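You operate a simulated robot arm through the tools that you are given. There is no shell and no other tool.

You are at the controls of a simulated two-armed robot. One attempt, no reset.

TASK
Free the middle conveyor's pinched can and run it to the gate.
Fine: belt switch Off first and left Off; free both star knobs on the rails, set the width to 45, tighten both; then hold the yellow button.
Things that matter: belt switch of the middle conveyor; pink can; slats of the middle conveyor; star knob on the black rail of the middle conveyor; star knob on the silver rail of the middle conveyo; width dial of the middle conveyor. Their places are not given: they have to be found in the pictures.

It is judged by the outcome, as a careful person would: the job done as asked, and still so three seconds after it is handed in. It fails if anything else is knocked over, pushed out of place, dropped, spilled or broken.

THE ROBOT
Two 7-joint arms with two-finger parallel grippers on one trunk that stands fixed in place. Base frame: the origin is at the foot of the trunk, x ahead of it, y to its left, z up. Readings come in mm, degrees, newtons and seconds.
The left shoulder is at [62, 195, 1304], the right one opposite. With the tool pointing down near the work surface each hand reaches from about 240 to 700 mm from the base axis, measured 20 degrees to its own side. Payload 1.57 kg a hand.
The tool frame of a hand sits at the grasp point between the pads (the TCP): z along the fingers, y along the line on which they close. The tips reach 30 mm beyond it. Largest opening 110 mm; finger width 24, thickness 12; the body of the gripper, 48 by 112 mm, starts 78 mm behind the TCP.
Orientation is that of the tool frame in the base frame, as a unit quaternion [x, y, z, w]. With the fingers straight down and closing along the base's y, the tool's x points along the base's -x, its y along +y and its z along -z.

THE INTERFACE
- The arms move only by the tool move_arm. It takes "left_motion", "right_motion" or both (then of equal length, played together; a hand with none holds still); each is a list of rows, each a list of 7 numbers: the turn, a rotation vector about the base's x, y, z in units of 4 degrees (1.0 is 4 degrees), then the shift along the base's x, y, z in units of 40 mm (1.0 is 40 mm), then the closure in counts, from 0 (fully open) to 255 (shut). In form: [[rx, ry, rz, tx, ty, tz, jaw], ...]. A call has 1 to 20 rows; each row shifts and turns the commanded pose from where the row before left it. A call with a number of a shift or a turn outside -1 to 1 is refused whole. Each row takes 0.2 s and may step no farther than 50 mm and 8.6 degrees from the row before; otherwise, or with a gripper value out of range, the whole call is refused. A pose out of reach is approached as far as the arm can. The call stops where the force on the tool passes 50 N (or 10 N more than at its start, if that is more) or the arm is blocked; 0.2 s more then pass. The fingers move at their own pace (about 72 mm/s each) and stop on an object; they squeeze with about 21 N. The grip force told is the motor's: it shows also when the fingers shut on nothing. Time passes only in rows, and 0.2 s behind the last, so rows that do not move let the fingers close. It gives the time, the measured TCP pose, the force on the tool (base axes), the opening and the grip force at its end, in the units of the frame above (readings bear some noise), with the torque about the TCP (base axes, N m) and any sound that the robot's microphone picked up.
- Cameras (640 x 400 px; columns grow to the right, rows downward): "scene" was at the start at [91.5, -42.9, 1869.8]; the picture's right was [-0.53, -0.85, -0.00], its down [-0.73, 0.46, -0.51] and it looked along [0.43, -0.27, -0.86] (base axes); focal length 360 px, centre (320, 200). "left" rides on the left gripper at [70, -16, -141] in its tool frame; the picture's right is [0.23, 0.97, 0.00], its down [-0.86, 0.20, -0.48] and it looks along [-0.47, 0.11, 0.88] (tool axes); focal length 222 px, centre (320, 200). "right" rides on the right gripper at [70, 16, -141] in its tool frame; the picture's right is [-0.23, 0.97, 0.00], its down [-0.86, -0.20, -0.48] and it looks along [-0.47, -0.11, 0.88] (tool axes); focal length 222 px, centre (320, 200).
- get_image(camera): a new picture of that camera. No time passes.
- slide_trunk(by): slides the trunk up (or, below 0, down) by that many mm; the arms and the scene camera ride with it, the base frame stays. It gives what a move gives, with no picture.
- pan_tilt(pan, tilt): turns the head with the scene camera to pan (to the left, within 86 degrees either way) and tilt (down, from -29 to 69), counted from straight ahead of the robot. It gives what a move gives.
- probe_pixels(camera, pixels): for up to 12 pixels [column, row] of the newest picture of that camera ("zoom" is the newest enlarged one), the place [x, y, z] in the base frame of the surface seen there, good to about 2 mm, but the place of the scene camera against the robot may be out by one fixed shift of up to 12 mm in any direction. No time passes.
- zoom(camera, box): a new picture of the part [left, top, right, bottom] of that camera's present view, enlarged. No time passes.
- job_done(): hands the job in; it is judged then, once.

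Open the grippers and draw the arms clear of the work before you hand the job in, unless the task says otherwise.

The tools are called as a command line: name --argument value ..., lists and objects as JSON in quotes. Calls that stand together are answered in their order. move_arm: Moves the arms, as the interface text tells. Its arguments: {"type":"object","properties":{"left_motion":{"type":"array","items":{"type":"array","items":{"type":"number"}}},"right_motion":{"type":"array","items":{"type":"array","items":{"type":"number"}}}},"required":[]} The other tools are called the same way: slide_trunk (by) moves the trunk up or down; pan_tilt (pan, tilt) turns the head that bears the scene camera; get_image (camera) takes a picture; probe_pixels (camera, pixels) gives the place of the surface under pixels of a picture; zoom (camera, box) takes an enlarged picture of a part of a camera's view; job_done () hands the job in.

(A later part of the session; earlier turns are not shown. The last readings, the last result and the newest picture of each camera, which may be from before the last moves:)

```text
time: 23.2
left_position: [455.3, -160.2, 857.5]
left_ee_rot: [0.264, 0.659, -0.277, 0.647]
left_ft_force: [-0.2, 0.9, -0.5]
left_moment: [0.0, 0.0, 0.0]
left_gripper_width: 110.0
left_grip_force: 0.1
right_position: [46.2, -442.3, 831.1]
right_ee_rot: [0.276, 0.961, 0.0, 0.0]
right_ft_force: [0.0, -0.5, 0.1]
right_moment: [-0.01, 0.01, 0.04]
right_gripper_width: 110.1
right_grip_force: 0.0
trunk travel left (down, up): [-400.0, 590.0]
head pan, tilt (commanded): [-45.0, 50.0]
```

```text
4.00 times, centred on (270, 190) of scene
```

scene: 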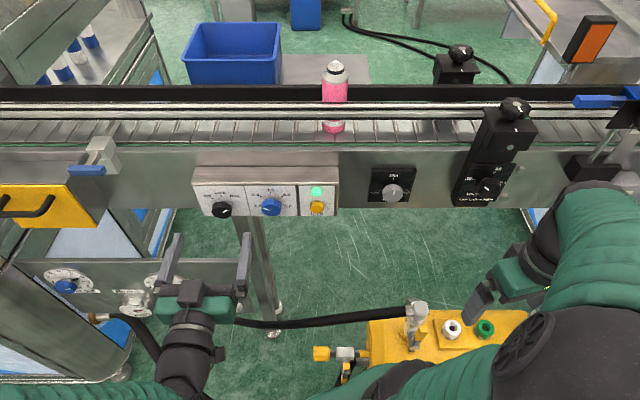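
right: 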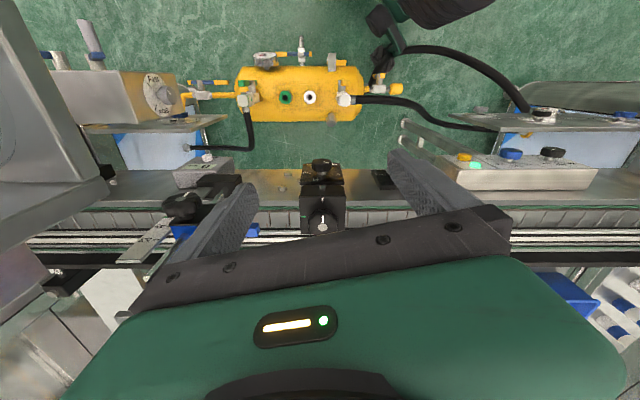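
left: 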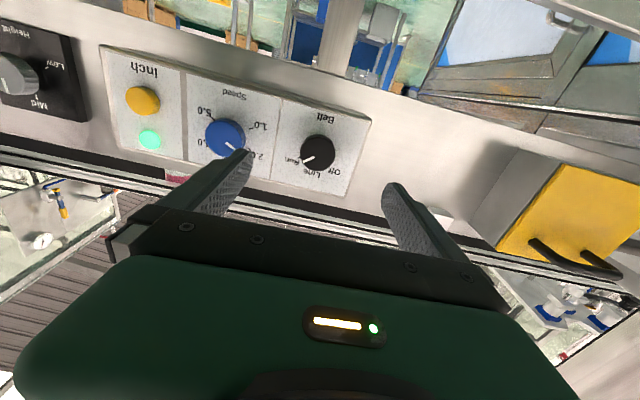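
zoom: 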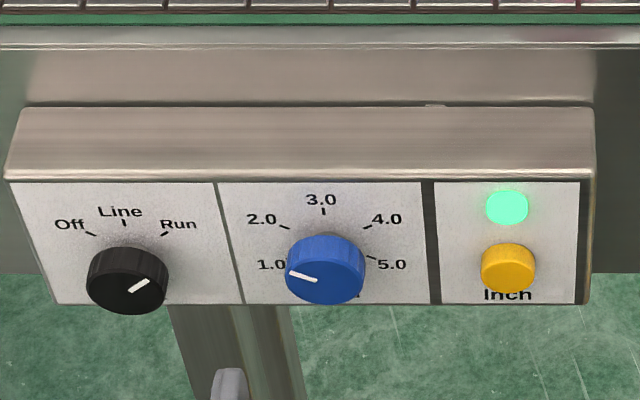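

The switch cap front is centred near (510,-218,855), about 32 mm wide, with the panel face 24 mm behind it. I roll the hand 47 degrees clockwise and line its axis up with the cap before approaching.

move_arm --left_motion '[[0.83, -0.83, 0, 0, 0, 0, 80], [0.83, -0.83, 0, 0, 0, 0, 80], [0.83, -0.83, 0, 0, 0, 0, 80], [0.83, -0.83, 0, 0, 0, 0, 80], [0.83, -0.83, 0, 0, 0, 0, 80], [0.83, -0.83, 0, 0, 0, 0, 80], [0.83, -0.83, 0, 0, 0, 0, 80], [0.83, -0.83, 0, 0, 0, 0, 80], [0.83, -0.83, 0, 0, 0, 0, 80], [0.83, -0.83, 0, 0, 0, 0, 80]]'

get_image --camera "left"

```text
time: 25.4
left_position: [456.5, -159.7, 860.5]
left_ee_rot: [0.504, 0.499, 0.006, 0.705]
left_ft_force: [0.8, 0.5, -0.1]
left_moment: [0.0, 0.01, -0.01]
left_gripper_width: 75.6
left_grip_force: 0.1
right_position: [44.3, -441.6, 831.9]
right_ee_rot: [0.276, 0.961, 0.0, -0.001]
right_ft_force: [-0.5, 0.0, 0.2]
right_moment: [0.02, -0.02, 0.01]
right_gripper_width: 110.3
right_grip_force: 0.1
trunk travel left (down, up): [-400.0, 590.0]
head pan, tilt (commanded): [-45.0, 50.0]
```

```text
taken
```

left: 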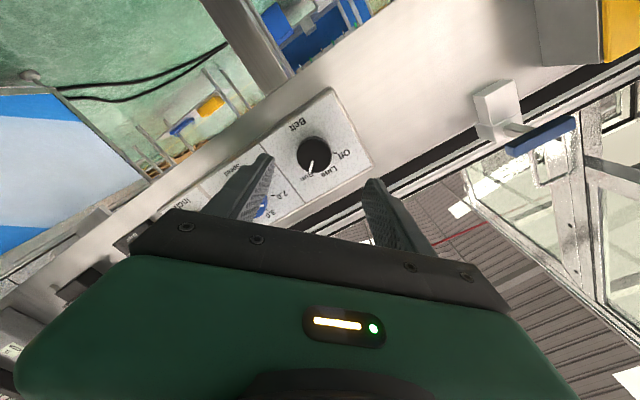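

Tool axis is level and along the panel normal. I probe the cap again from this pose to fix its centre before moving in.

zoom --camera "left" --box '[270, 110, 360, 190]'

probe_pixels --camera "left" --pixels '[[315, 153], [300, 153], [330, 153], [315, 139], [315, 168], [335, 115], [270, 165], [350, 165]]'

```text
5.00 times, centred on (315, 150) of left
```

zoom: 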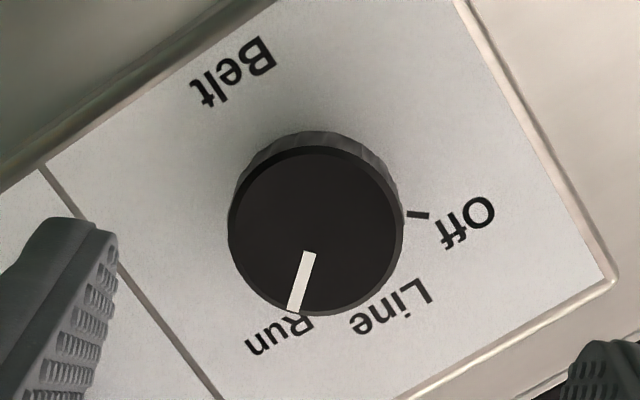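

```text
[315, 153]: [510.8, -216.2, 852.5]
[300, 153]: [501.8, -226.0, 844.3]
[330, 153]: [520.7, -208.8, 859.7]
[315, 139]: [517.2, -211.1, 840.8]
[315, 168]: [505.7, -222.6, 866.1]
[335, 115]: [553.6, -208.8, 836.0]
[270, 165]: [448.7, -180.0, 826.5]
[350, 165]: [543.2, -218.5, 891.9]
```

The cap front centre is confirmed near (509,-218,855.5). I move in along the panel normal so the finger tips straddle the cap, fingers still open.

move_arm --left_motion '[[0, 0, 0, 0.284, -0.3125, -0.025, 80], [0, 0, 0, 0.284, -0.3125, -0.025, 80], [0, 0, 0, 0.284, -0.3125, -0.025, 80], [0, 0, 0, 0.284, -0.3125, -0.025, 80]]'

get_image --camera "left"

zoom --camera "scene" --box '[140, 150, 300, 280]'

```text
time: 26.4
left_position: [501.6, -208.5, 856.4]
left_ee_rot: [0.504, 0.499, 0.005, 0.705]
left_ft_force: [0.0, -0.4, 0.5]
left_moment: [0.01, 0.06, -0.06]
left_gripper_width: 75.4
left_grip_force: 0.1
right_position: [45.2, -441.5, 831.2]
right_ee_rot: [0.276, 0.961, -0.001, -0.001]
right_ft_force: [0.2, -1.0, -0.3]
right_moment: [0.0, 0.01, 0.02]
right_gripper_width: 109.9
right_grip_force: 0.1
trunk travel left (down, up): [-400.0, 590.0]
head pan, tilt (commanded): [-45.0, 50.0]
```

```text
taken
```

left: 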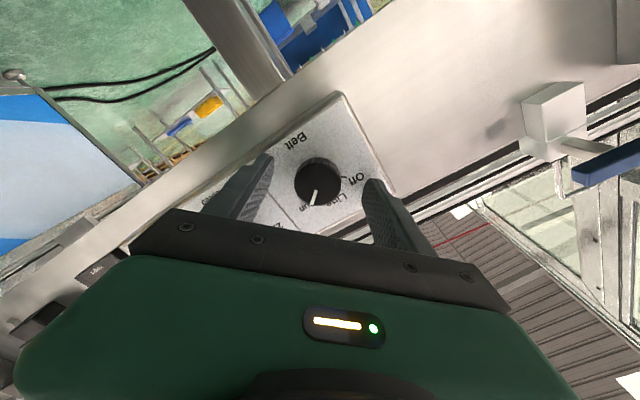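

```text
3.08 times, centred on (220, 215) of scene
```

zoom: 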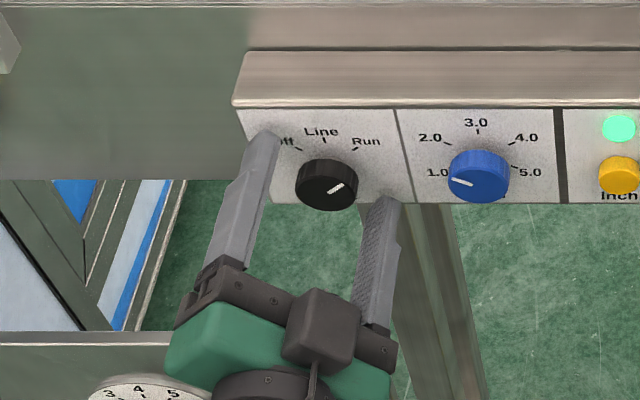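

The fingers straddle the cap, with the upper one near the "Off" label and the lower one below right. I close on the cap.

move_arm --left_motion '[[0, 0, 0, 0, 0, 0, 255], [0, 0, 0, 0, 0, 0, 255], [0, 0, 0, 0, 0, 0, 255], [0, 0, 0, 0, 0, 0, 255]]'

zoom --camera "scene" --box '[140, 150, 300, 280]'

```text
time: 27.4
left_position: [500.9, -210.0, 854.2]
left_ee_rot: [0.505, 0.499, 0.004, 0.704]
left_ft_force: [-6.1, -2.9, -8.1]
left_moment: [-0.13, -0.12, -0.18]
left_gripper_width: 35.4
left_grip_force: 42.2
right_position: [45.9, -441.7, 830.5]
right_ee_rot: [0.276, 0.961, 0.0, 0.0]
right_ft_force: [0.1, 0.1, -0.8]
right_moment: [0.0, -0.02, 0.0]
right_gripper_width: 110.2
right_grip_force: 0.0
trunk travel left (down, up): [-400.0, 590.0]
head pan, tilt (commanded): [-45.0, 50.0]
```

```text
3.08 times, centred on (220, 215) of scene
```

zoom: 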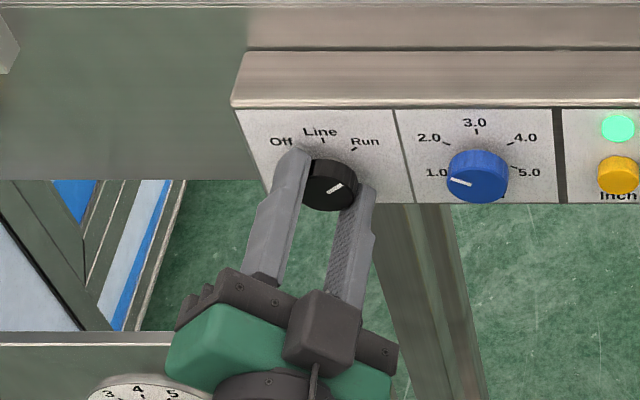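

The fingers hold the cap at 35 mm. I turn it anticlockwise (seen from the robot) about 47 degrees first and check.

move_arm --left_motion '[[-0.83, 0.83, 0, -0.01, -0.01, -0.02, 255], [-0.83, 0.83, 0, 0, 0, 0, 255], [-0.83, 0.83, 0, 0, 0, 0, 255], [-0.83, 0.83, 0, 0, 0, 0, 255], [-0.83, 0.83, 0, 0, 0, 0, 255], [-0.83, 0.83, 0, 0, 0, 0, 255], [-0.83, 0.83, 0, 0, 0, 0, 255], [-0.83, 0.83, 0, 0, 0, 0, 255], [-0.83, 0.83, 0, 0, 0, 0, 255], [-0.83, 0.83, 0, 0, 0, 0, 255]]'

zoom --camera "scene" --box '[140, 150, 300, 280]'

```text
time: 29.6
left_position: [500.0, -210.6, 855.7]
left_ee_rot: [0.265, 0.658, -0.278, 0.648]
left_ft_force: [-18.1, 6.4, -11.1]
left_moment: [0.71, 0.67, -0.15]
left_gripper_width: 34.9
left_grip_force: 42.1
right_position: [44.7, -441.0, 831.7]
right_ee_rot: [0.275, 0.961, 0.0, 0.001]
right_ft_force: [-0.6, 0.0, -0.1]
right_moment: [-0.03, -0.01, 0.02]
right_gripper_width: 109.9
right_grip_force: 0.0
trunk travel left (down, up): [-400.0, 590.0]
head pan, tilt (commanded): [-45.0, 50.0]
```

```text
3.08 times, centred on (220, 215) of scene
```

zoom: 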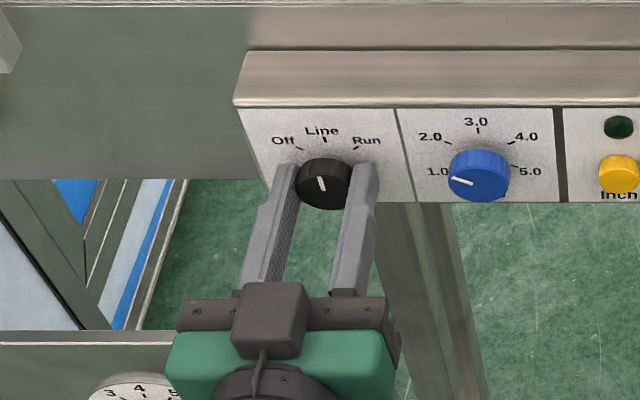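

The pointer has passed to "Line" and the lamp went dark. There is some push of the hand forward and upward, so I ease it a little and turn another 47 degrees toward "Off".

move_arm --left_motion '[[-0.83, 0.83, 0, -0.035, 0.035, -0.03, 255], [-0.83, 0.83, 0, 0, 0, 0, 255], [-0.83, 0.83, 0, 0, 0, 0, 255], [-0.83, 0.83, 0, 0, 0, 0, 255], [-0.83, 0.83, 0, 0, 0, 0, 255], [-0.83, 0.83, 0, 0, 0, 0, 255], [-0.83, 0.83, 0, 0, 0, 0, 255], [-0.83, 0.83, 0, 0, 0, 0, 255], [-0.83, 0.83, 0, 0, 0, 0, 255]]'

zoom --camera "scene" --box '[140, 150, 300, 280]'

get_image --camera "left"

```text
time: 31.6
left_position: [501.4, -209.5, 855.5]
left_ee_rot: [0.01, 0.707, -0.495, 0.506]
left_ft_force: [7.5, -10.1, 9.8]
left_moment: [-0.59, -0.49, 0.91]
left_gripper_width: 35.0
left_grip_force: 42.2
right_position: [45.1, -441.9, 831.5]
right_ee_rot: [0.276, 0.961, 0.0, 0.0]
right_ft_force: [-0.5, -0.6, -0.1]
right_moment: [-0.01, 0.02, -0.02]
right_gripper_width: 109.8
right_grip_force: 0.1
trunk travel left (down, up): [-400.0, 590.0]
head pan, tilt (commanded): [-45.0, 50.0]
```

```text
3.08 times, centred on (220, 215) of scene
```

zoom: 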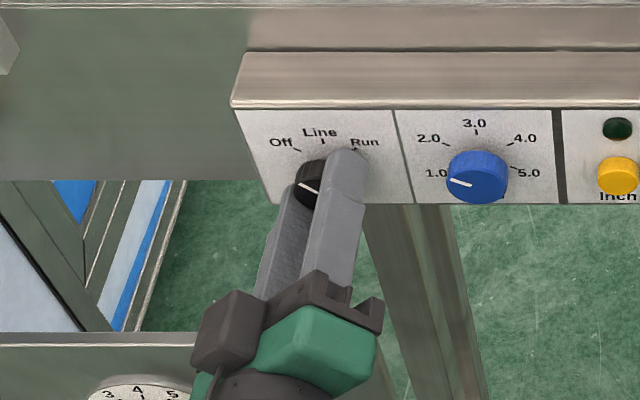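

```text
taken
```

left: 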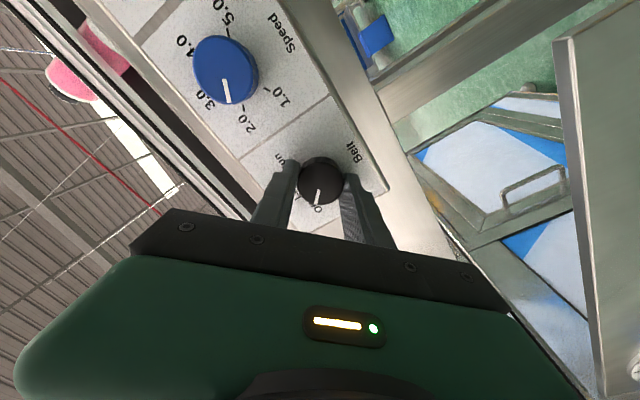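

The pointer now leans to the left toward "Off". I zoom in to see how it lines up with the "Off" mark.

zoom --camera "left" --box '[260, 130, 380, 230]'

zoom --camera "scene" --box '[195, 170, 255, 220]'

```text
4.00 times, centred on (320, 180) of left
```

zoom: 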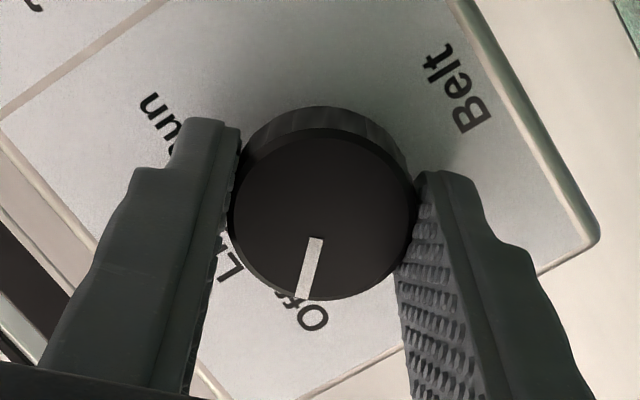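

```text
8.00 times, centred on (225, 195) of scene
```

zoom: 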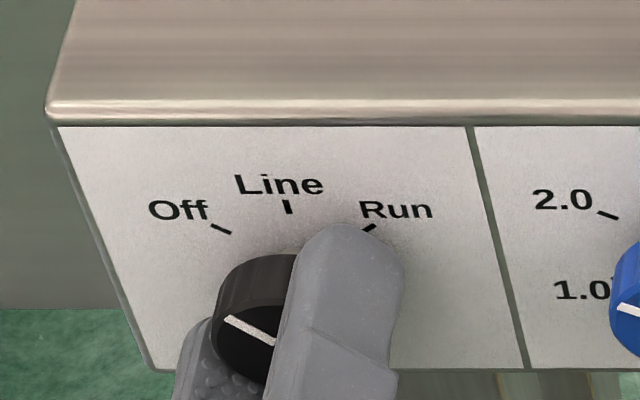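

The pointer lies parallel to the "Off" tick. I open the fingers and back straight out along the panel normal.

move_arm --left_motion '[[0, 0, 0, 0, 0, 0, 150], [0, 0, 0, 0, 0, 0, 80], [0, 0, 0, 0, 0, 0, 80], [0, 0, 0, -0.35, 0.35, 0, 80], [0, 0, 0, -0.35, 0.35, 0, 80], [0, 0, 0, -0.35, 0.35, 0, 80], [0, 0, 0, -0.35, 0.35, 0, 80]]'

zoom --camera "scene" --box '[190, 150, 350, 230]'

get_image --camera "left"

```text
time: 33.2
left_position: [442.4, -151.5, 855.5]
left_ee_rot: [0.012, 0.708, -0.494, 0.505]
left_ft_force: [-0.2, -0.2, 0.2]
left_moment: [-0.02, 0.01, -0.01]
left_gripper_width: 75.7
left_grip_force: 0.1
right_position: [45.4, -441.0, 831.2]
right_ee_rot: [0.275, 0.961, -0.001, -0.001]
right_ft_force: [-0.5, -0.3, -0.2]
right_moment: [0.0, -0.01, -0.01]
right_gripper_width: 109.9
right_grip_force: 0.1
trunk travel left (down, up): [-400.0, 590.0]
head pan, tilt (commanded): [-45.0, 50.0]
```

```text
4.00 times, centred on (270, 190) of scene
```

zoom: 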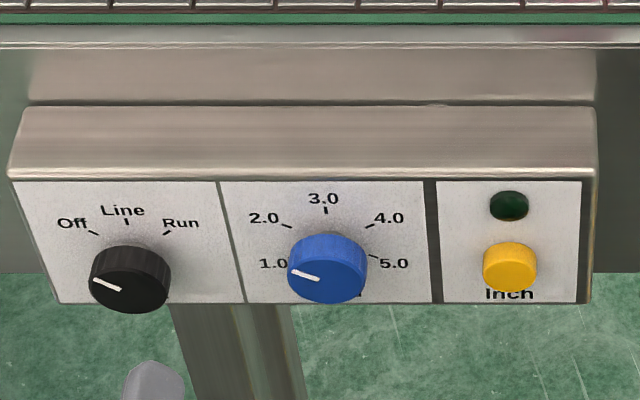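

```text
taken
```

left: 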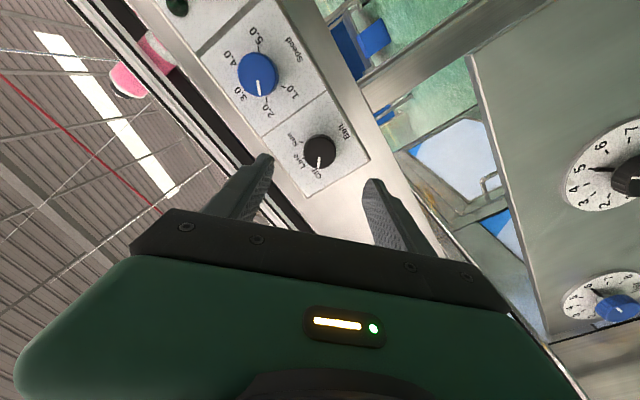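

The belt switch stands at "Off" and the lamp is dark. Next are the star knobs; I raise the trunk by 250 mm and then look with the right hand camera.

slide_trunk --by 250

move_arm --right_motion '[[0, 0, 0, 0.2, -0.2, 0.9, 60], [0, 0, 0, 0.2, -0.2, 0.9, 60], [0, 0, 0, 0.2, -0.2, 0.9, 60], [0, 0, 0, 0.7, -0.7, 0, 60], [0, 0, 0, 0.7, -0.7, 0, 60]]'

get_image --camera "right"

get_image --camera "scene"

```text
time: 35.8
left_position: [442.9, -150.6, 1105.2]
left_ee_rot: [0.011, 0.708, -0.494, 0.505]
left_ft_force: [0.0, 0.2, -0.8]
left_moment: [-0.01, -0.03, 0.01]
left_gripper_width: 75.6
left_grip_force: 0.0
right_position: [45.8, -442.5, 1082.3]
right_ee_rot: [0.276, 0.961, -0.001, 0.001]
right_ft_force: [0.6, 0.7, -0.2]
right_moment: [0.02, -0.05, 0.01]
right_gripper_width: 109.7
right_grip_force: 0.0
trunk travel left (down, up): [-650.0, 340.0]
head pan, tilt (commanded): [-45.0, 50.0]
```

```text
time: 37.0
left_position: [445.4, -155.2, 1103.2]
left_ee_rot: [0.011, 0.709, -0.493, 0.504]
left_ft_force: [0.1, 0.4, -0.7]
left_moment: [0.03, 0.04, 0.01]
left_gripper_width: 75.5
left_grip_force: 0.0
right_position: [130.2, -522.6, 1188.3]
right_ee_rot: [0.275, 0.961, 0.001, -0.003]
right_ft_force: [0.3, -0.2, -0.4]
right_moment: [0.01, 0.01, -0.01]
right_gripper_width: 84.1
right_grip_force: 0.0
trunk travel left (down, up): [-650.0, 340.0]
head pan, tilt (commanded): [-45.0, 50.0]
```

```text
taken
```

right: 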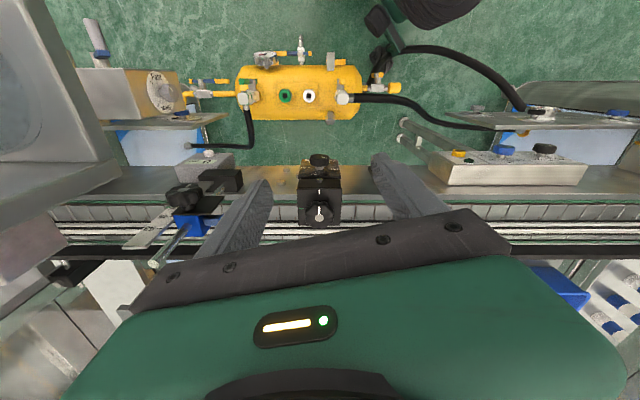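

```text
taken
```

scene: 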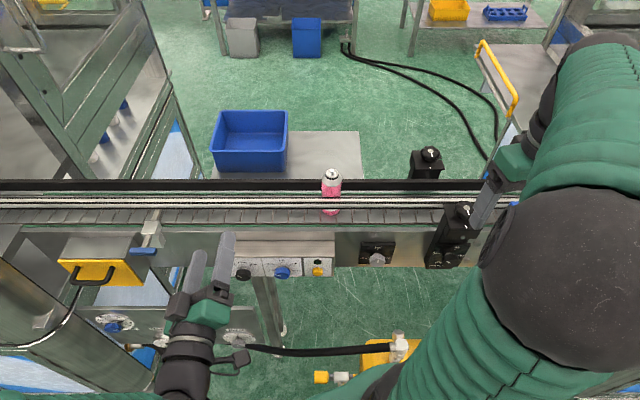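

The star knob is at (320,213) in the right picture. I probe it again plus the blue and black station to its left, to be sure that the hand has room to turn.

zoom --camera "right" --box '[270, 170, 370, 240]'

probe_pixels --camera "right" --pixels '[[320, 214], [183, 195], [190, 220], [150, 262], [218, 180], [307, 210], [333, 210], [320, 193], [300, 220], [205, 220]]'

probe_pixels --camera "scene" --pixels '[[430, 153], [428, 165], [416, 160], [463, 210], [332, 174], [328, 210], [430, 172], [505, 205]]'

```text
5.71 times, centred on (320, 205) of right
```

zoom: 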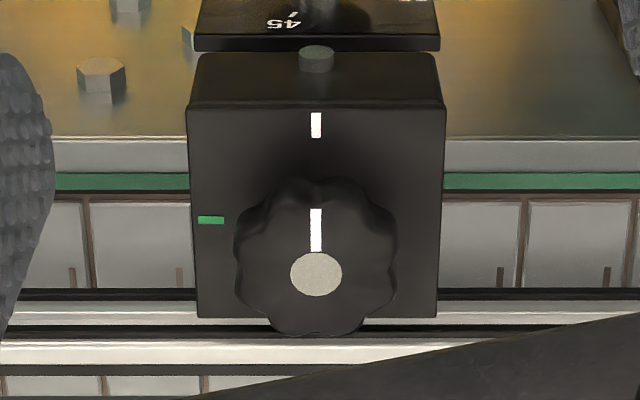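

```text
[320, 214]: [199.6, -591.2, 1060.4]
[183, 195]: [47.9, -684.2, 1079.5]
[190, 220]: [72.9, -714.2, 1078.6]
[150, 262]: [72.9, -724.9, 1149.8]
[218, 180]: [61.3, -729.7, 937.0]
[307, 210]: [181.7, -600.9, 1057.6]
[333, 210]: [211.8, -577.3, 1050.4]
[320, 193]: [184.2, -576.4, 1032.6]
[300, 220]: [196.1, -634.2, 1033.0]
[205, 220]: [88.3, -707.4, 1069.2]
```

```text
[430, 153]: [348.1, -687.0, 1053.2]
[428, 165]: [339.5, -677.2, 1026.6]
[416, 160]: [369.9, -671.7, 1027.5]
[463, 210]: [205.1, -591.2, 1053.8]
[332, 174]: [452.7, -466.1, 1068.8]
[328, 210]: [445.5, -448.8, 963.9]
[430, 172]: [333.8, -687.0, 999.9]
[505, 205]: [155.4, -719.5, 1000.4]
```

The knob disc centre is near (201,-597.5,1060), and the tall rod at (73,-725,1150) is about 180 mm away. I move above the knob with a further -30 degrees of yaw.

move_arm --right_motion '[[0, 0, -0.94, 0.235, -0.234, -0.219, 80], [0, 0, -0.94, 0.235, -0.234, -0.219, 80], [0, 0, -0.94, 0.235, -0.234, -0.219, 80], [0, 0, -0.94, 0.235, -0.234, -0.219, 80], [0, 0, -0.94, 0.235, -0.234, -0.219, 80], [0, 0, -0.94, 0.235, -0.234, -0.219, 80], [0, 0, -0.94, 0.235, -0.234, -0.219, 80], [0, 0, -0.94, 0.235, -0.234, -0.219, 80], [0, 0, 0, 0, 0, 0, 80]]'

get_image --camera "right"

get_image --camera "scene"

```text
time: 39.0
left_position: [442.6, -151.6, 1104.3]
left_ee_rot: [0.01, 0.708, -0.493, 0.505]
left_ft_force: [-0.6, -0.2, 0.3]
left_moment: [0.01, -0.01, 0.0]
left_gripper_width: 75.4
left_grip_force: 0.1
right_position: [200.9, -598.5, 1119.4]
right_ee_rot: [0.516, 0.857, -0.001, -0.001]
right_ft_force: [0.0, 0.3, 0.2]
right_moment: [-0.03, 0.01, 0.0]
right_gripper_width: 75.2
right_grip_force: 0.1
trunk travel left (down, up): [-650.0, 340.0]
head pan, tilt (commanded): [-45.0, 50.0]
```

```text
taken
```

right: 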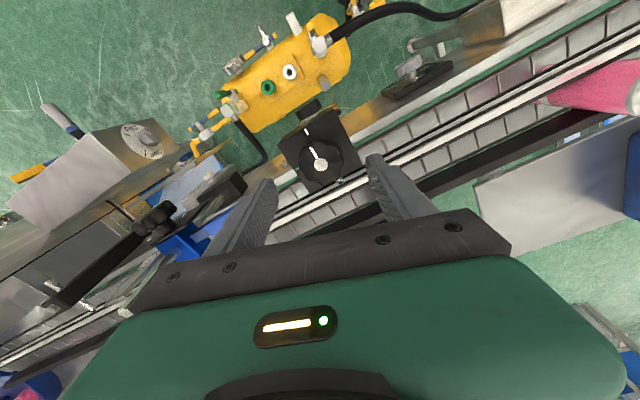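

```text
taken
```

scene: 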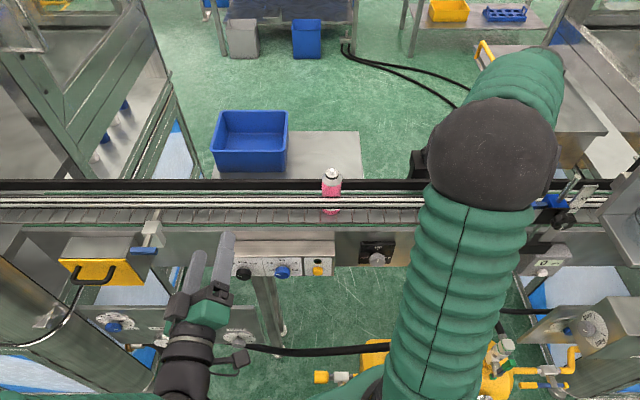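

The knob shows at (322,165) between the fingers, hand pointing straight down. I zoom in and probe its disc to refine the centring.

zoom --camera "right" --box '[270, 115, 380, 215]'

probe_pixels --camera "right" --pixels '[[321, 164], [310, 160], [335, 160], [320, 150], [325, 178], [308, 130]]'

```text
4.00 times, centred on (325, 165) of right
```

zoom: 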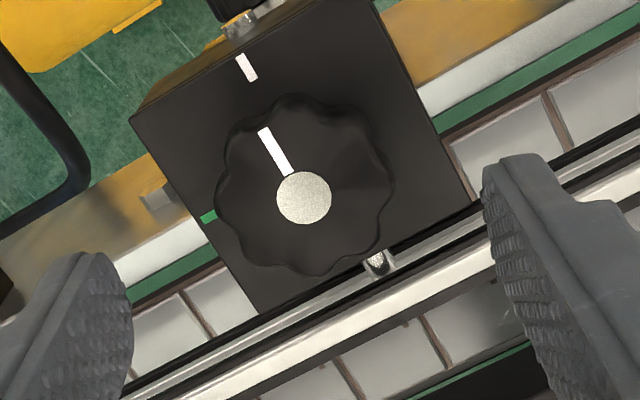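

```text
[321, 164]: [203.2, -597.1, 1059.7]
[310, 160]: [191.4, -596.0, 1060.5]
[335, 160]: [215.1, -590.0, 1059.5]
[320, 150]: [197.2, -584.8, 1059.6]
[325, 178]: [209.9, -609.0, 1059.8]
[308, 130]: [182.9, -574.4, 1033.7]
```

The disc centre reads (203,-597,1060), within 2 mm of the hand axis. I go down so the tips reach about 1037, just above the block top at 1033.

move_arm --right_motion '[[0, 0, 0, 0.03, 0, -0.33, 80], [0, 0, 0, 0, 0, -0.33, 80], [0, 0, 0, 0, 0, -0.33, 80], [0, 0, 0, 0, 0, -0.32, 80], [0, 0, 0, 0, 0, 0, 80]]'

get_image --camera "right"

```text
time: 40.2
left_position: [443.9, -151.6, 1105.1]
left_ee_rot: [0.011, 0.708, -0.493, 0.505]
left_ft_force: [0.0, -0.1, -0.3]
left_moment: [0.0, -0.04, 0.01]
left_gripper_width: 75.4
left_grip_force: 0.2
right_position: [201.5, -595.6, 1066.7]
right_ee_rot: [0.516, 0.857, -0.001, 0.0]
right_ft_force: [0.0, -0.4, -0.3]
right_moment: [0.01, 0.0, 0.01]
right_gripper_width: 75.4
right_grip_force: 0.0
trunk travel left (down, up): [-650.0, 340.0]
head pan, tilt (commanded): [-45.0, 50.0]
```

```text
taken
```

right: 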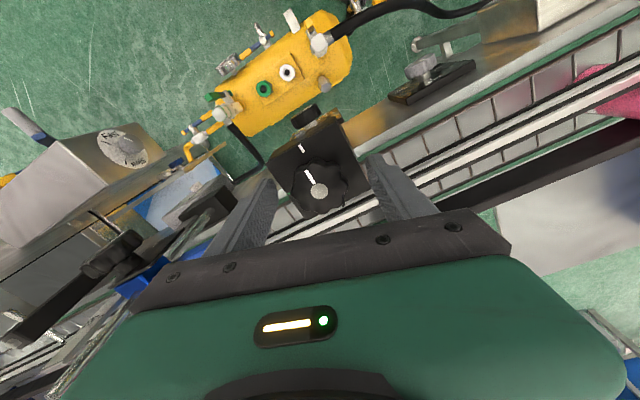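

The fingers straddle the star knob at TCP z=1067 with no contact. I close on it.

move_arm --right_motion '[[0, 0, 0, 0, 0, 0, 255], [0, 0, 0, 0, 0, 0, 255], [0, 0, 0, 0, 0, 0, 255], [0, 0, 0, 0, 0, 0, 255]]'

zoom --camera "right" --box '[250, 120, 390, 220]'

```text
time: 41.2
left_position: [442.1, -153.2, 1105.3]
left_ee_rot: [0.011, 0.708, -0.494, 0.505]
left_ft_force: [-0.3, -0.8, -0.4]
left_moment: [-0.02, -0.02, 0.03]
left_gripper_width: 75.6
left_grip_force: 0.0
right_position: [201.0, -596.5, 1067.8]
right_ee_rot: [0.516, 0.857, -0.001, -0.001]
right_ft_force: [-4.1, -1.5, -1.2]
right_moment: [-0.01, 0.13, 0.01]
right_gripper_width: 41.7
right_grip_force: 45.7
trunk travel left (down, up): [-650.0, 340.0]
head pan, tilt (commanded): [-45.0, 50.0]
```

```text
4.00 times, centred on (320, 170) of right
```

zoom: 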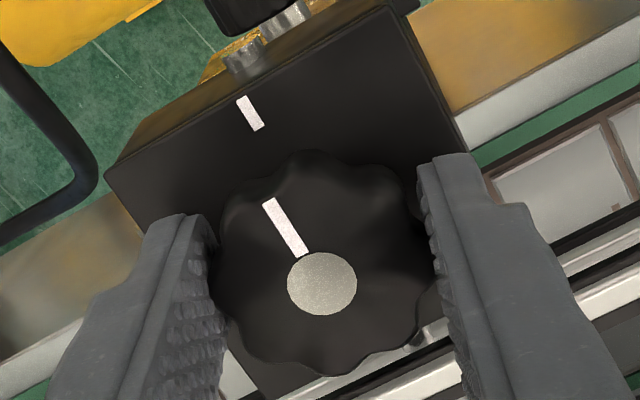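

The knob is held at 41.7 mm. I turn it anticlockwise from above, 48 degrees first, and check the reading and the picture.

move_arm --right_motion '[[0, 0, 1, 0, 0, 0, 255], [0, 0, 1, 0, 0, 0, 255], [0, 0, 1, 0, 0, 0, 255], [0, 0, 1, 0, 0, 0, 255], [0, 0, 1, 0, 0, 0, 255], [0, 0, 1, 0, 0, 0, 255], [0, 0, 1, 0, 0, 0, 255], [0, 0, 1, 0, 0, 0, 255], [0, 0, 1, 0, 0, 0, 255], [0, 0, 1, 0, 0, 0, 255], [0, 0, 1, 0, 0, 0, 255], [0, 0, 1, 0, 0, 0, 255]]'

zoom --camera "right" --box '[250, 120, 390, 220]'

```text
time: 43.8
left_position: [441.7, -151.5, 1105.3]
left_ee_rot: [0.01, 0.708, -0.494, 0.505]
left_ft_force: [0.0, 0.0, 0.2]
left_moment: [0.0, 0.0, 0.03]
left_gripper_width: 75.5
left_grip_force: 0.0
right_position: [199.8, -596.3, 1066.4]
right_ee_rot: [0.122, 0.993, 0.0, -0.001]
right_ft_force: [-10.6, -5.8, 3.1]
right_moment: [0.31, 0.71, -0.03]
right_gripper_width: 41.8
right_grip_force: 45.1
trunk travel left (down, up): [-650.0, 340.0]
head pan, tilt (commanded): [-45.0, 50.0]
```

```text
4.00 times, centred on (320, 170) of right
```

zoom: 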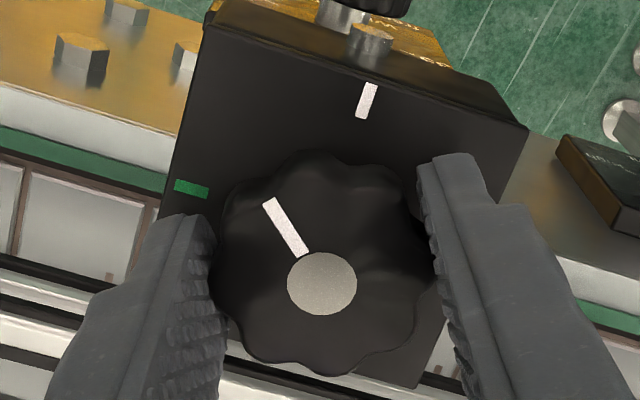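

The knob follows the hand and is about halfway to the green mark. I turn 44 degrees more with a slight centring shift.

move_arm --right_motion '[[0, 0, 1, -0.03, -0.02, 0, 255], [0, 0, 1, 0, 0, 0, 255], [0, 0, 1, 0, 0, 0, 255], [0, 0, 1, 0, 0, 0, 255], [0, 0, 1, 0, 0, 0, 255], [0, 0, 1, 0, 0, 0, 255], [0, 0, 1, 0, 0, 0, 255], [0, 0, 1, 0, 0, 0, 255], [0, 0, 1, 0, 0, 0, 255], [0, 0, 1, 0, 0, 0, 255], [0, 0, 1, 0, 0, 0, 255]]'

zoom --camera "right" --box '[250, 120, 390, 220]'

```text
time: 46.2
left_position: [442.3, -154.0, 1104.4]
left_ee_rot: [0.012, 0.707, -0.494, 0.505]
left_ft_force: [-0.4, 0.7, 0.1]
left_moment: [0.0, 0.02, 0.02]
left_gripper_width: 75.5
left_grip_force: 0.0
right_position: [199.5, -597.7, 1066.4]
right_ee_rot: [-0.259, 0.966, -0.001, 0.001]
right_ft_force: [-5.2, -7.9, 12.8]
right_moment: [0.58, -0.43, 0.01]
right_gripper_width: 41.7
right_grip_force: 45.0
trunk travel left (down, up): [-650.0, 340.0]
head pan, tilt (commanded): [-45.0, 50.0]
```

```text
4.00 times, centred on (320, 170) of right
```

zoom: 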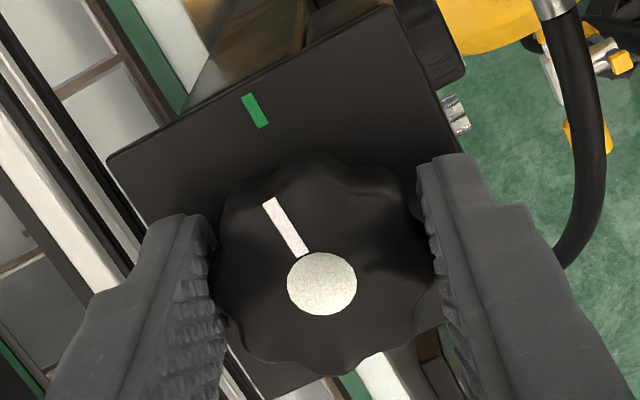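

The white line of the knob now points at the green mark: the near knob is free. I open the fingers and lift off.

move_arm --right_motion '[[0, 0, 0, 0, 0, 0, 150], [0, 0, 0, 0, 0, 0, 80], [0, 0, 0, 0, 0, 0, 80], [0, 0, 0, 0, 0, 0.6, 80], [0, 0, 0, 0, 0, 0.9, 80], [0, 0, 0, 0, 0, 0.9, 80], [0, 0, 0, 0, 0, 0.9, 80]]'

get_image --camera "right"

get_image --camera "scene"

```text
time: 47.8
left_position: [443.6, -151.8, 1104.3]
left_ee_rot: [0.01, 0.708, -0.493, 0.505]
left_ft_force: [0.5, -0.1, 1.0]
left_moment: [0.02, 0.03, -0.02]
left_gripper_width: 75.7
left_grip_force: 0.0
right_position: [200.9, -598.1, 1203.4]
right_ee_rot: [-0.257, 0.966, 0.0, 0.0]
right_ft_force: [-0.3, 0.3, 0.1]
right_moment: [0.01, 0.0, -0.01]
right_gripper_width: 75.8
right_grip_force: 0.1
trunk travel left (down, up): [-650.0, 340.0]
head pan, tilt (commanded): [-45.0, 50.0]
```

```text
taken
```

right: 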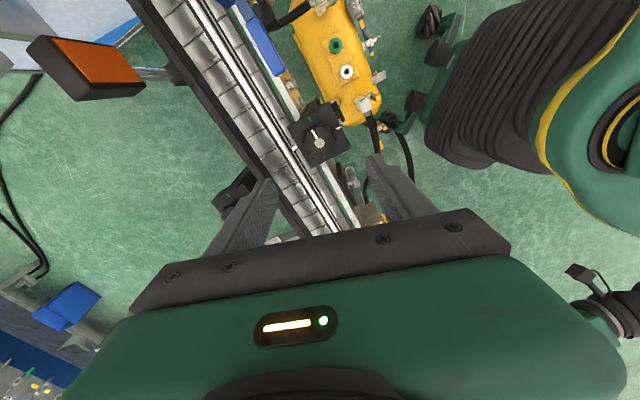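

```text
taken
```

scene: 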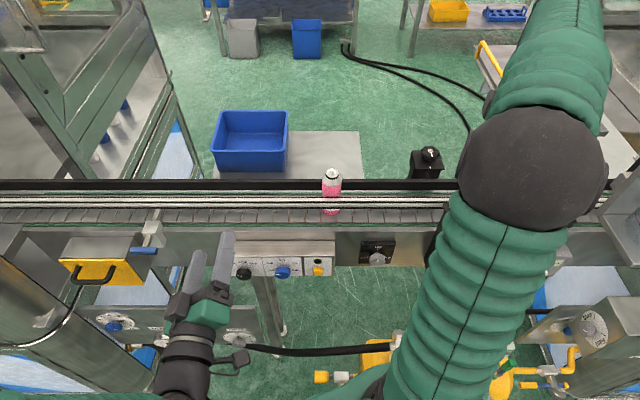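

Near knob done. I turn the hand back and carry it at safe height toward the far block, which the scene probe put near (345,-689).

move_arm --right_motion '[[0, 0, -1, 0.17, -0.11, -0.04, 80], [0, 0, -1, 0.17, -0.11, -0.04, 80], [0, 0, -1, 0.17, -0.11, -0.04, 80], [0, 0, -1, 0.17, -0.11, -0.04, 80], [0, 0, -1, 0.17, -0.11, -0.04, 80], [0, 0, -1, 0.17, -0.11, -0.04, 80], [0, 0, -1, 0.17, -0.11, -0.04, 80], [0, 0, -1, 0.17, -0.11, -0.04, 80], [0, 0, -1, 0.17, -0.11, -0.04, 80], [0, 0, -1, 0.17, -0.11, -0.04, 80], [0, 0, -1, 0.17, -0.11, -0.04, 80], [0, 0, -1, 0.17, -0.11, -0.04, 80], [0, 0, -1, 0.17, -0.11, -0.04, 80], [0, 0, -1, 0.17, -0.11, -0.04, 80], [0, 0, -1, 0.17, -0.11, -0.04, 80], [0, 0, -1, 0.17, -0.11, -0.04, 80], [0, 0, -1, 0.17, -0.11, -0.04, 80], [0, 0, -1, 0.17, -0.11, -0.04, 80], [0, 0, -1, 0.17, -0.11, -0.04, 80], [0, 0, -1, 0.17, -0.11, -0.04, 80]]'

get_image --camera "right"

get_image --camera "scene"

```text
time: 52.0
left_position: [443.0, -153.4, 1104.3]
left_ee_rot: [0.011, 0.708, -0.494, 0.504]
left_ft_force: [-0.3, -0.6, 0.1]
left_moment: [-0.01, 0.03, -0.04]
left_gripper_width: 75.4
left_grip_force: 0.0
right_position: [339.5, -687.1, 1167.9]
right_ee_rot: [0.423, 0.906, -0.001, 0.0]
right_ft_force: [0.2, 0.7, 0.0]
right_moment: [0.01, 0.04, 0.02]
right_gripper_width: 75.4
right_grip_force: 0.0
trunk travel left (down, up): [-650.0, 340.0]
head pan, tilt (commanded): [-45.0, 50.0]
```

```text
taken
```

right: 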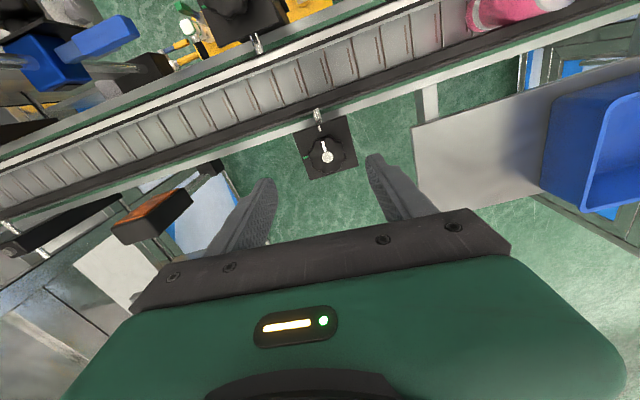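

```text
taken
```

scene: 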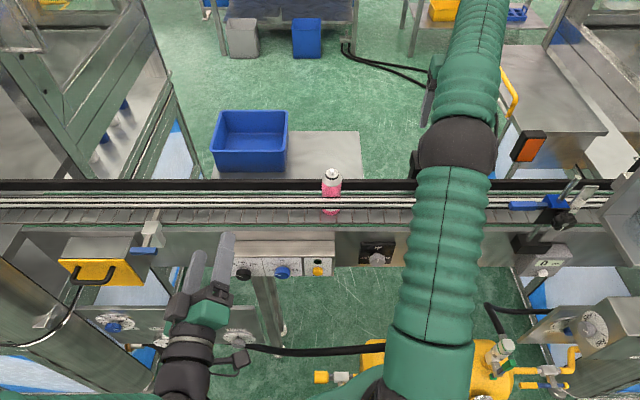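

The far star knob shows at (327,155) in the right picture. I zoom in and probe its disc and marks.

zoom --camera "right" --box '[280, 110, 370, 190]'

probe_pixels --camera "right" --pixels '[[327, 157], [318, 152], [338, 152], [325, 147], [330, 166], [321, 127], [305, 158], [350, 170], [312, 172]]'

```text
5.00 times, centred on (325, 150) of right
```

zoom: 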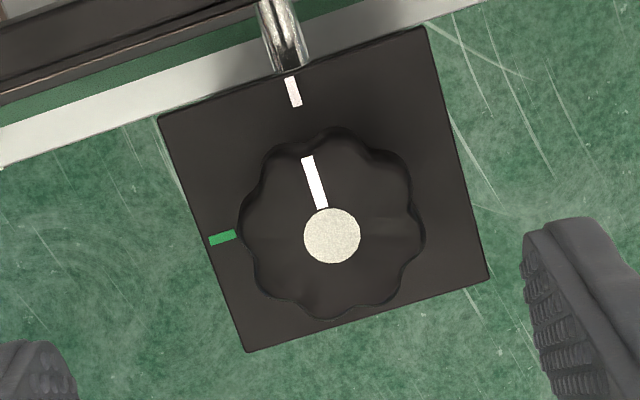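

```text
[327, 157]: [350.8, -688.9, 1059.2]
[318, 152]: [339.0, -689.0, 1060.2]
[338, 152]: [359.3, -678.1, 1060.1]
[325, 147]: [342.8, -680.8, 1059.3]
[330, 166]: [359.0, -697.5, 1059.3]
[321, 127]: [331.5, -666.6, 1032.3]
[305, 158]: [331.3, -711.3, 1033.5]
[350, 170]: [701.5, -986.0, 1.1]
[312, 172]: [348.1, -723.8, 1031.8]
```

The far knob centre is near (351,-689,1059). I shift over it, yaw 12 degrees more and go down to z≈1110.

move_arm --right_motion '[[0, 0, -1, 0.1, -0.02, -0.45, 80], [0, 0, -1, 0.1, -0.02, -0.45, 80], [0, 0, -1, 0.1, -0.02, -0.45, 80], [0, 0, 0, 0, 0, 0, 80]]'

zoom --camera "right" --box '[260, 120, 390, 220]'

probe_pixels --camera "right" --pixels '[[320, 170], [322, 165], [318, 175]]'

```text
time: 53.0
left_position: [443.6, -151.5, 1104.8]
left_ee_rot: [0.011, 0.708, -0.494, 0.505]
left_ft_force: [-0.1, -0.4, -0.5]
left_moment: [0.0, 0.01, -0.02]
left_gripper_width: 75.5
left_grip_force: 0.1
right_position: [349.4, -688.7, 1112.2]
right_ee_rot: [0.516, 0.857, 0.0, -0.001]
right_ft_force: [0.6, -0.4, 0.6]
right_moment: [-0.01, 0.01, -0.04]
right_gripper_width: 75.2
right_grip_force: 0.2
trunk travel left (down, up): [-650.0, 340.0]
head pan, tilt (commanded): [-45.0, 50.0]
```

```text
4.00 times, centred on (325, 170) of right
```

zoom: 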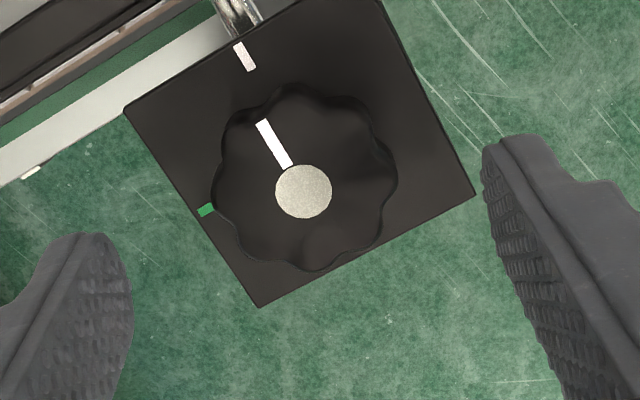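

```text
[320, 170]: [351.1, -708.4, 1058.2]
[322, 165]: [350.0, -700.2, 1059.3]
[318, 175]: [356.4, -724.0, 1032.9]
```

Those probes referred to the older right picture. I probe the new enlarged picture instead, disc at (304,191).

probe_pixels --camera "zoom" --pixels '[[304, 191], [244, 57], [207, 210], [230, 160], [380, 170]]'

```text
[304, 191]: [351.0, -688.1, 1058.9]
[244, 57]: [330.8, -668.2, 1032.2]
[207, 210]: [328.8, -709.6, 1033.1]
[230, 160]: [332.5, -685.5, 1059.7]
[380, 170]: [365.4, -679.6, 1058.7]
```

The disc centre is (351,-688). I go down to TCP z≈1067 and close on the far knob.

move_arm --right_motion '[[0, 0, 0, 0.03, 0, -0.38, 80], [0, 0, 0, 0, 0, -0.38, 80], [0, 0, 0, 0, 0, -0.37, 80], [0, 0, 0, 0, 0, 0, 80], [0, 0, 0, 0, 0, 0, 255], [0, 0, 0, 0, 0, 0, 255], [0, 0, 0, 0, 0, 0, 255], [0, 0, 0, 0, 0, 0, 255]]'

zoom --camera "right" --box '[250, 120, 390, 220]'

```text
time: 54.8
left_position: [444.7, -151.3, 1104.5]
left_ee_rot: [0.011, 0.708, -0.494, 0.504]
left_ft_force: [-0.5, 0.2, 0.1]
left_moment: [-0.02, -0.01, 0.03]
left_gripper_width: 75.7
left_grip_force: 0.1
right_position: [349.0, -688.6, 1067.5]
right_ee_rot: [0.515, 0.857, 0.0, -0.001]
right_ft_force: [4.0, 3.5, -1.5]
right_moment: [-0.01, -0.37, 0.22]
right_gripper_width: 41.6
right_grip_force: 44.3
trunk travel left (down, up): [-650.0, 340.0]
head pan, tilt (commanded): [-45.0, 50.0]
```

```text
4.00 times, centred on (320, 170) of right
```

zoom: 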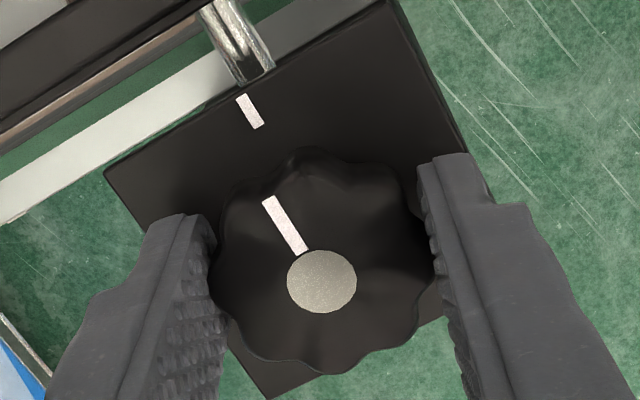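

The far knob is held at 41.6 mm, pointer at the white mark. I turn it 48 degrees anticlockwise from above first.

move_arm --right_motion '[[0, 0, 1, 0.02, 0.02, 0, 255], [0, 0, 1, 0, 0, 0, 255], [0, 0, 1, 0, 0, 0, 255], [0, 0, 1, 0, 0, 0, 255], [0, 0, 1, 0, 0, 0, 255], [0, 0, 1, 0, 0, 0, 255], [0, 0, 1, 0, 0, 0, 255], [0, 0, 1, 0, 0, 0, 255], [0, 0, 1, 0, 0, 0, 255], [0, 0, 1, 0, 0, 0, 255], [0, 0, 1, 0, 0, 0, 255], [0, 0, 1, 0, 0, 0, 255]]'

zoom --camera "right" --box '[250, 120, 390, 220]'

```text
time: 57.4
left_position: [441.5, -153.0, 1105.3]
left_ee_rot: [0.012, 0.708, -0.494, 0.504]
left_ft_force: [-0.2, 0.6, -0.3]
left_moment: [0.02, 0.01, 0.01]
left_gripper_width: 75.6
left_grip_force: 0.0
right_position: [348.3, -690.2, 1067.0]
right_ee_rot: [0.121, 0.993, 0.0, 0.0]
right_ft_force: [-10.5, -7.2, 1.3]
right_moment: [-0.25, 0.41, -0.06]
right_gripper_width: 41.9
right_grip_force: 45.1
trunk travel left (down, up): [-650.0, 340.0]
head pan, tilt (commanded): [-45.0, 50.0]
```

```text
4.00 times, centred on (320, 170) of right
```

zoom: 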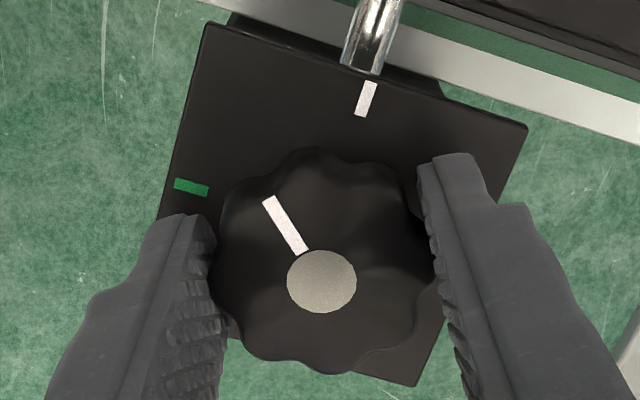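

The far knob turns with the hand. I turn it 44 degrees more to the green mark with a slight centring shift.

move_arm --right_motion '[[0, 0, 1, -0.03, -0.02, 0, 255], [0, 0, 1, 0, 0, 0, 255], [0, 0, 1, 0, 0, 0, 255], [0, 0, 1, 0, 0, 0, 255], [0, 0, 1, 0, 0, 0, 255], [0, 0, 1, 0, 0, 0, 255], [0, 0, 1, 0, 0, 0, 255], [0, 0, 1, 0, 0, 0, 255], [0, 0, 1, 0, 0, 0, 255], [0, 0, 1, 0, 0, 0, 255], [0, 0, 1, 0, 0, 0, 255]]'

zoom --camera "right" --box '[250, 120, 390, 220]'

```text
time: 59.8
left_position: [442.4, -152.0, 1104.2]
left_ee_rot: [0.011, 0.708, -0.494, 0.505]
left_ft_force: [0.7, -0.1, 0.5]
left_moment: [0.01, -0.02, -0.03]
left_gripper_width: 75.6
left_grip_force: 0.1
right_position: [348.9, -688.5, 1067.1]
right_ee_rot: [-0.26, 0.966, 0.0, 0.001]
right_ft_force: [-4.7, -13.8, 8.4]
right_moment: [-0.45, -0.4, -0.04]
right_gripper_width: 41.8
right_grip_force: 45.1
trunk travel left (down, up): [-650.0, 340.0]
head pan, tilt (commanded): [-45.0, 50.0]
```

```text
4.00 times, centred on (320, 170) of right
```

zoom: 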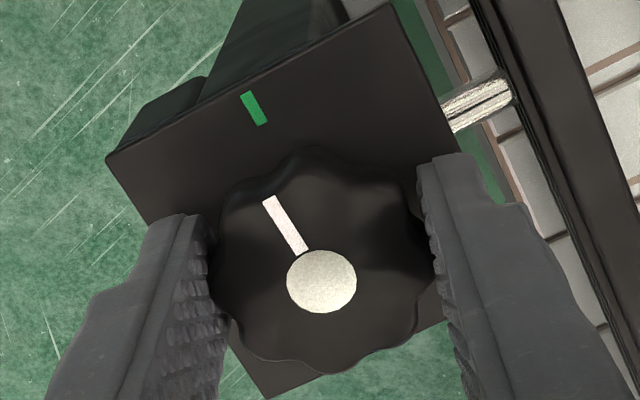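

The pointer meets the green mark: the far knob is free too. I open, lift straight up and look at both blocks.

move_arm --right_motion '[[0, 0, 0, 0, 0, 0, 150], [0, 0, 0, 0, 0, 0, 80], [0, 0, 0, 0, 0, 0, 80], [0, 0, 0, 0, 0, 0.6, 80], [0, 0, 0, 0, 0, 0.9, 80], [0, 0, 0, 0, 0, 0.9, 80], [0, 0, 0, 0, 0, 0.9, 80]]'

get_image --camera "right"

```text
time: 61.4
left_position: [443.4, -151.9, 1104.2]
left_ee_rot: [0.01, 0.708, -0.494, 0.505]
left_ft_force: [-0.3, 0.2, 0.2]
left_moment: [0.01, -0.02, -0.01]
left_gripper_width: 75.7
left_grip_force: 0.0
right_position: [340.1, -677.1, 1191.8]
right_ee_rot: [-0.259, 0.966, 0.001, 0.001]
right_ft_force: [-0.6, 0.4, 0.6]
right_moment: [0.02, -0.01, 0.04]
right_gripper_width: 75.5
right_grip_force: 0.0
right hand out of reach, approached as far as the arm can: row 7
trunk travel left (down, up): [-650.0, 340.0]
head pan, tilt (commanded): [-45.0, 50.0]
```

```text
taken
```

right: 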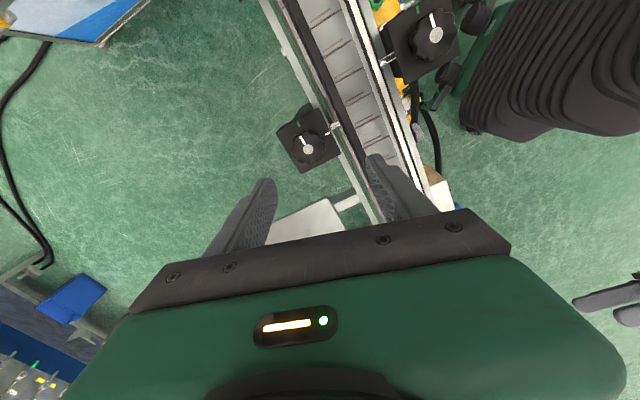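

Both blocks are in view at (308,143) and (430,40). I zoom in to verify both pointers.

zoom --camera "right" --box '[380, 0, 480, 80]'

zoom --camera "right" --box '[260, 100, 360, 180]'

```text
5.00 times, centred on (430, 40) of right
```

zoom: 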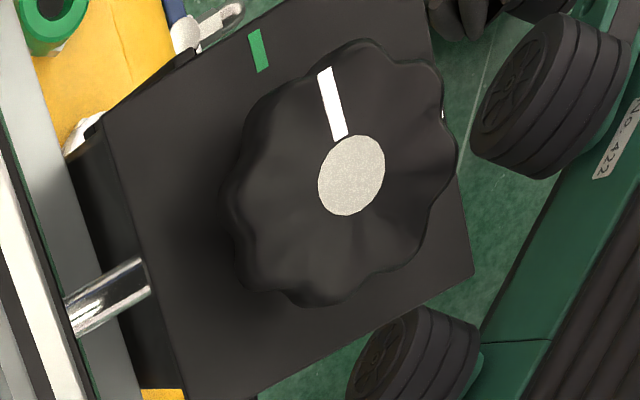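

```text
5.00 times, centred on (310, 140) of right
```

zoom: 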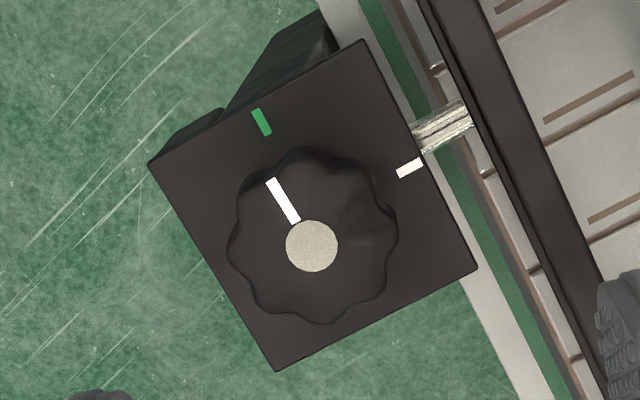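

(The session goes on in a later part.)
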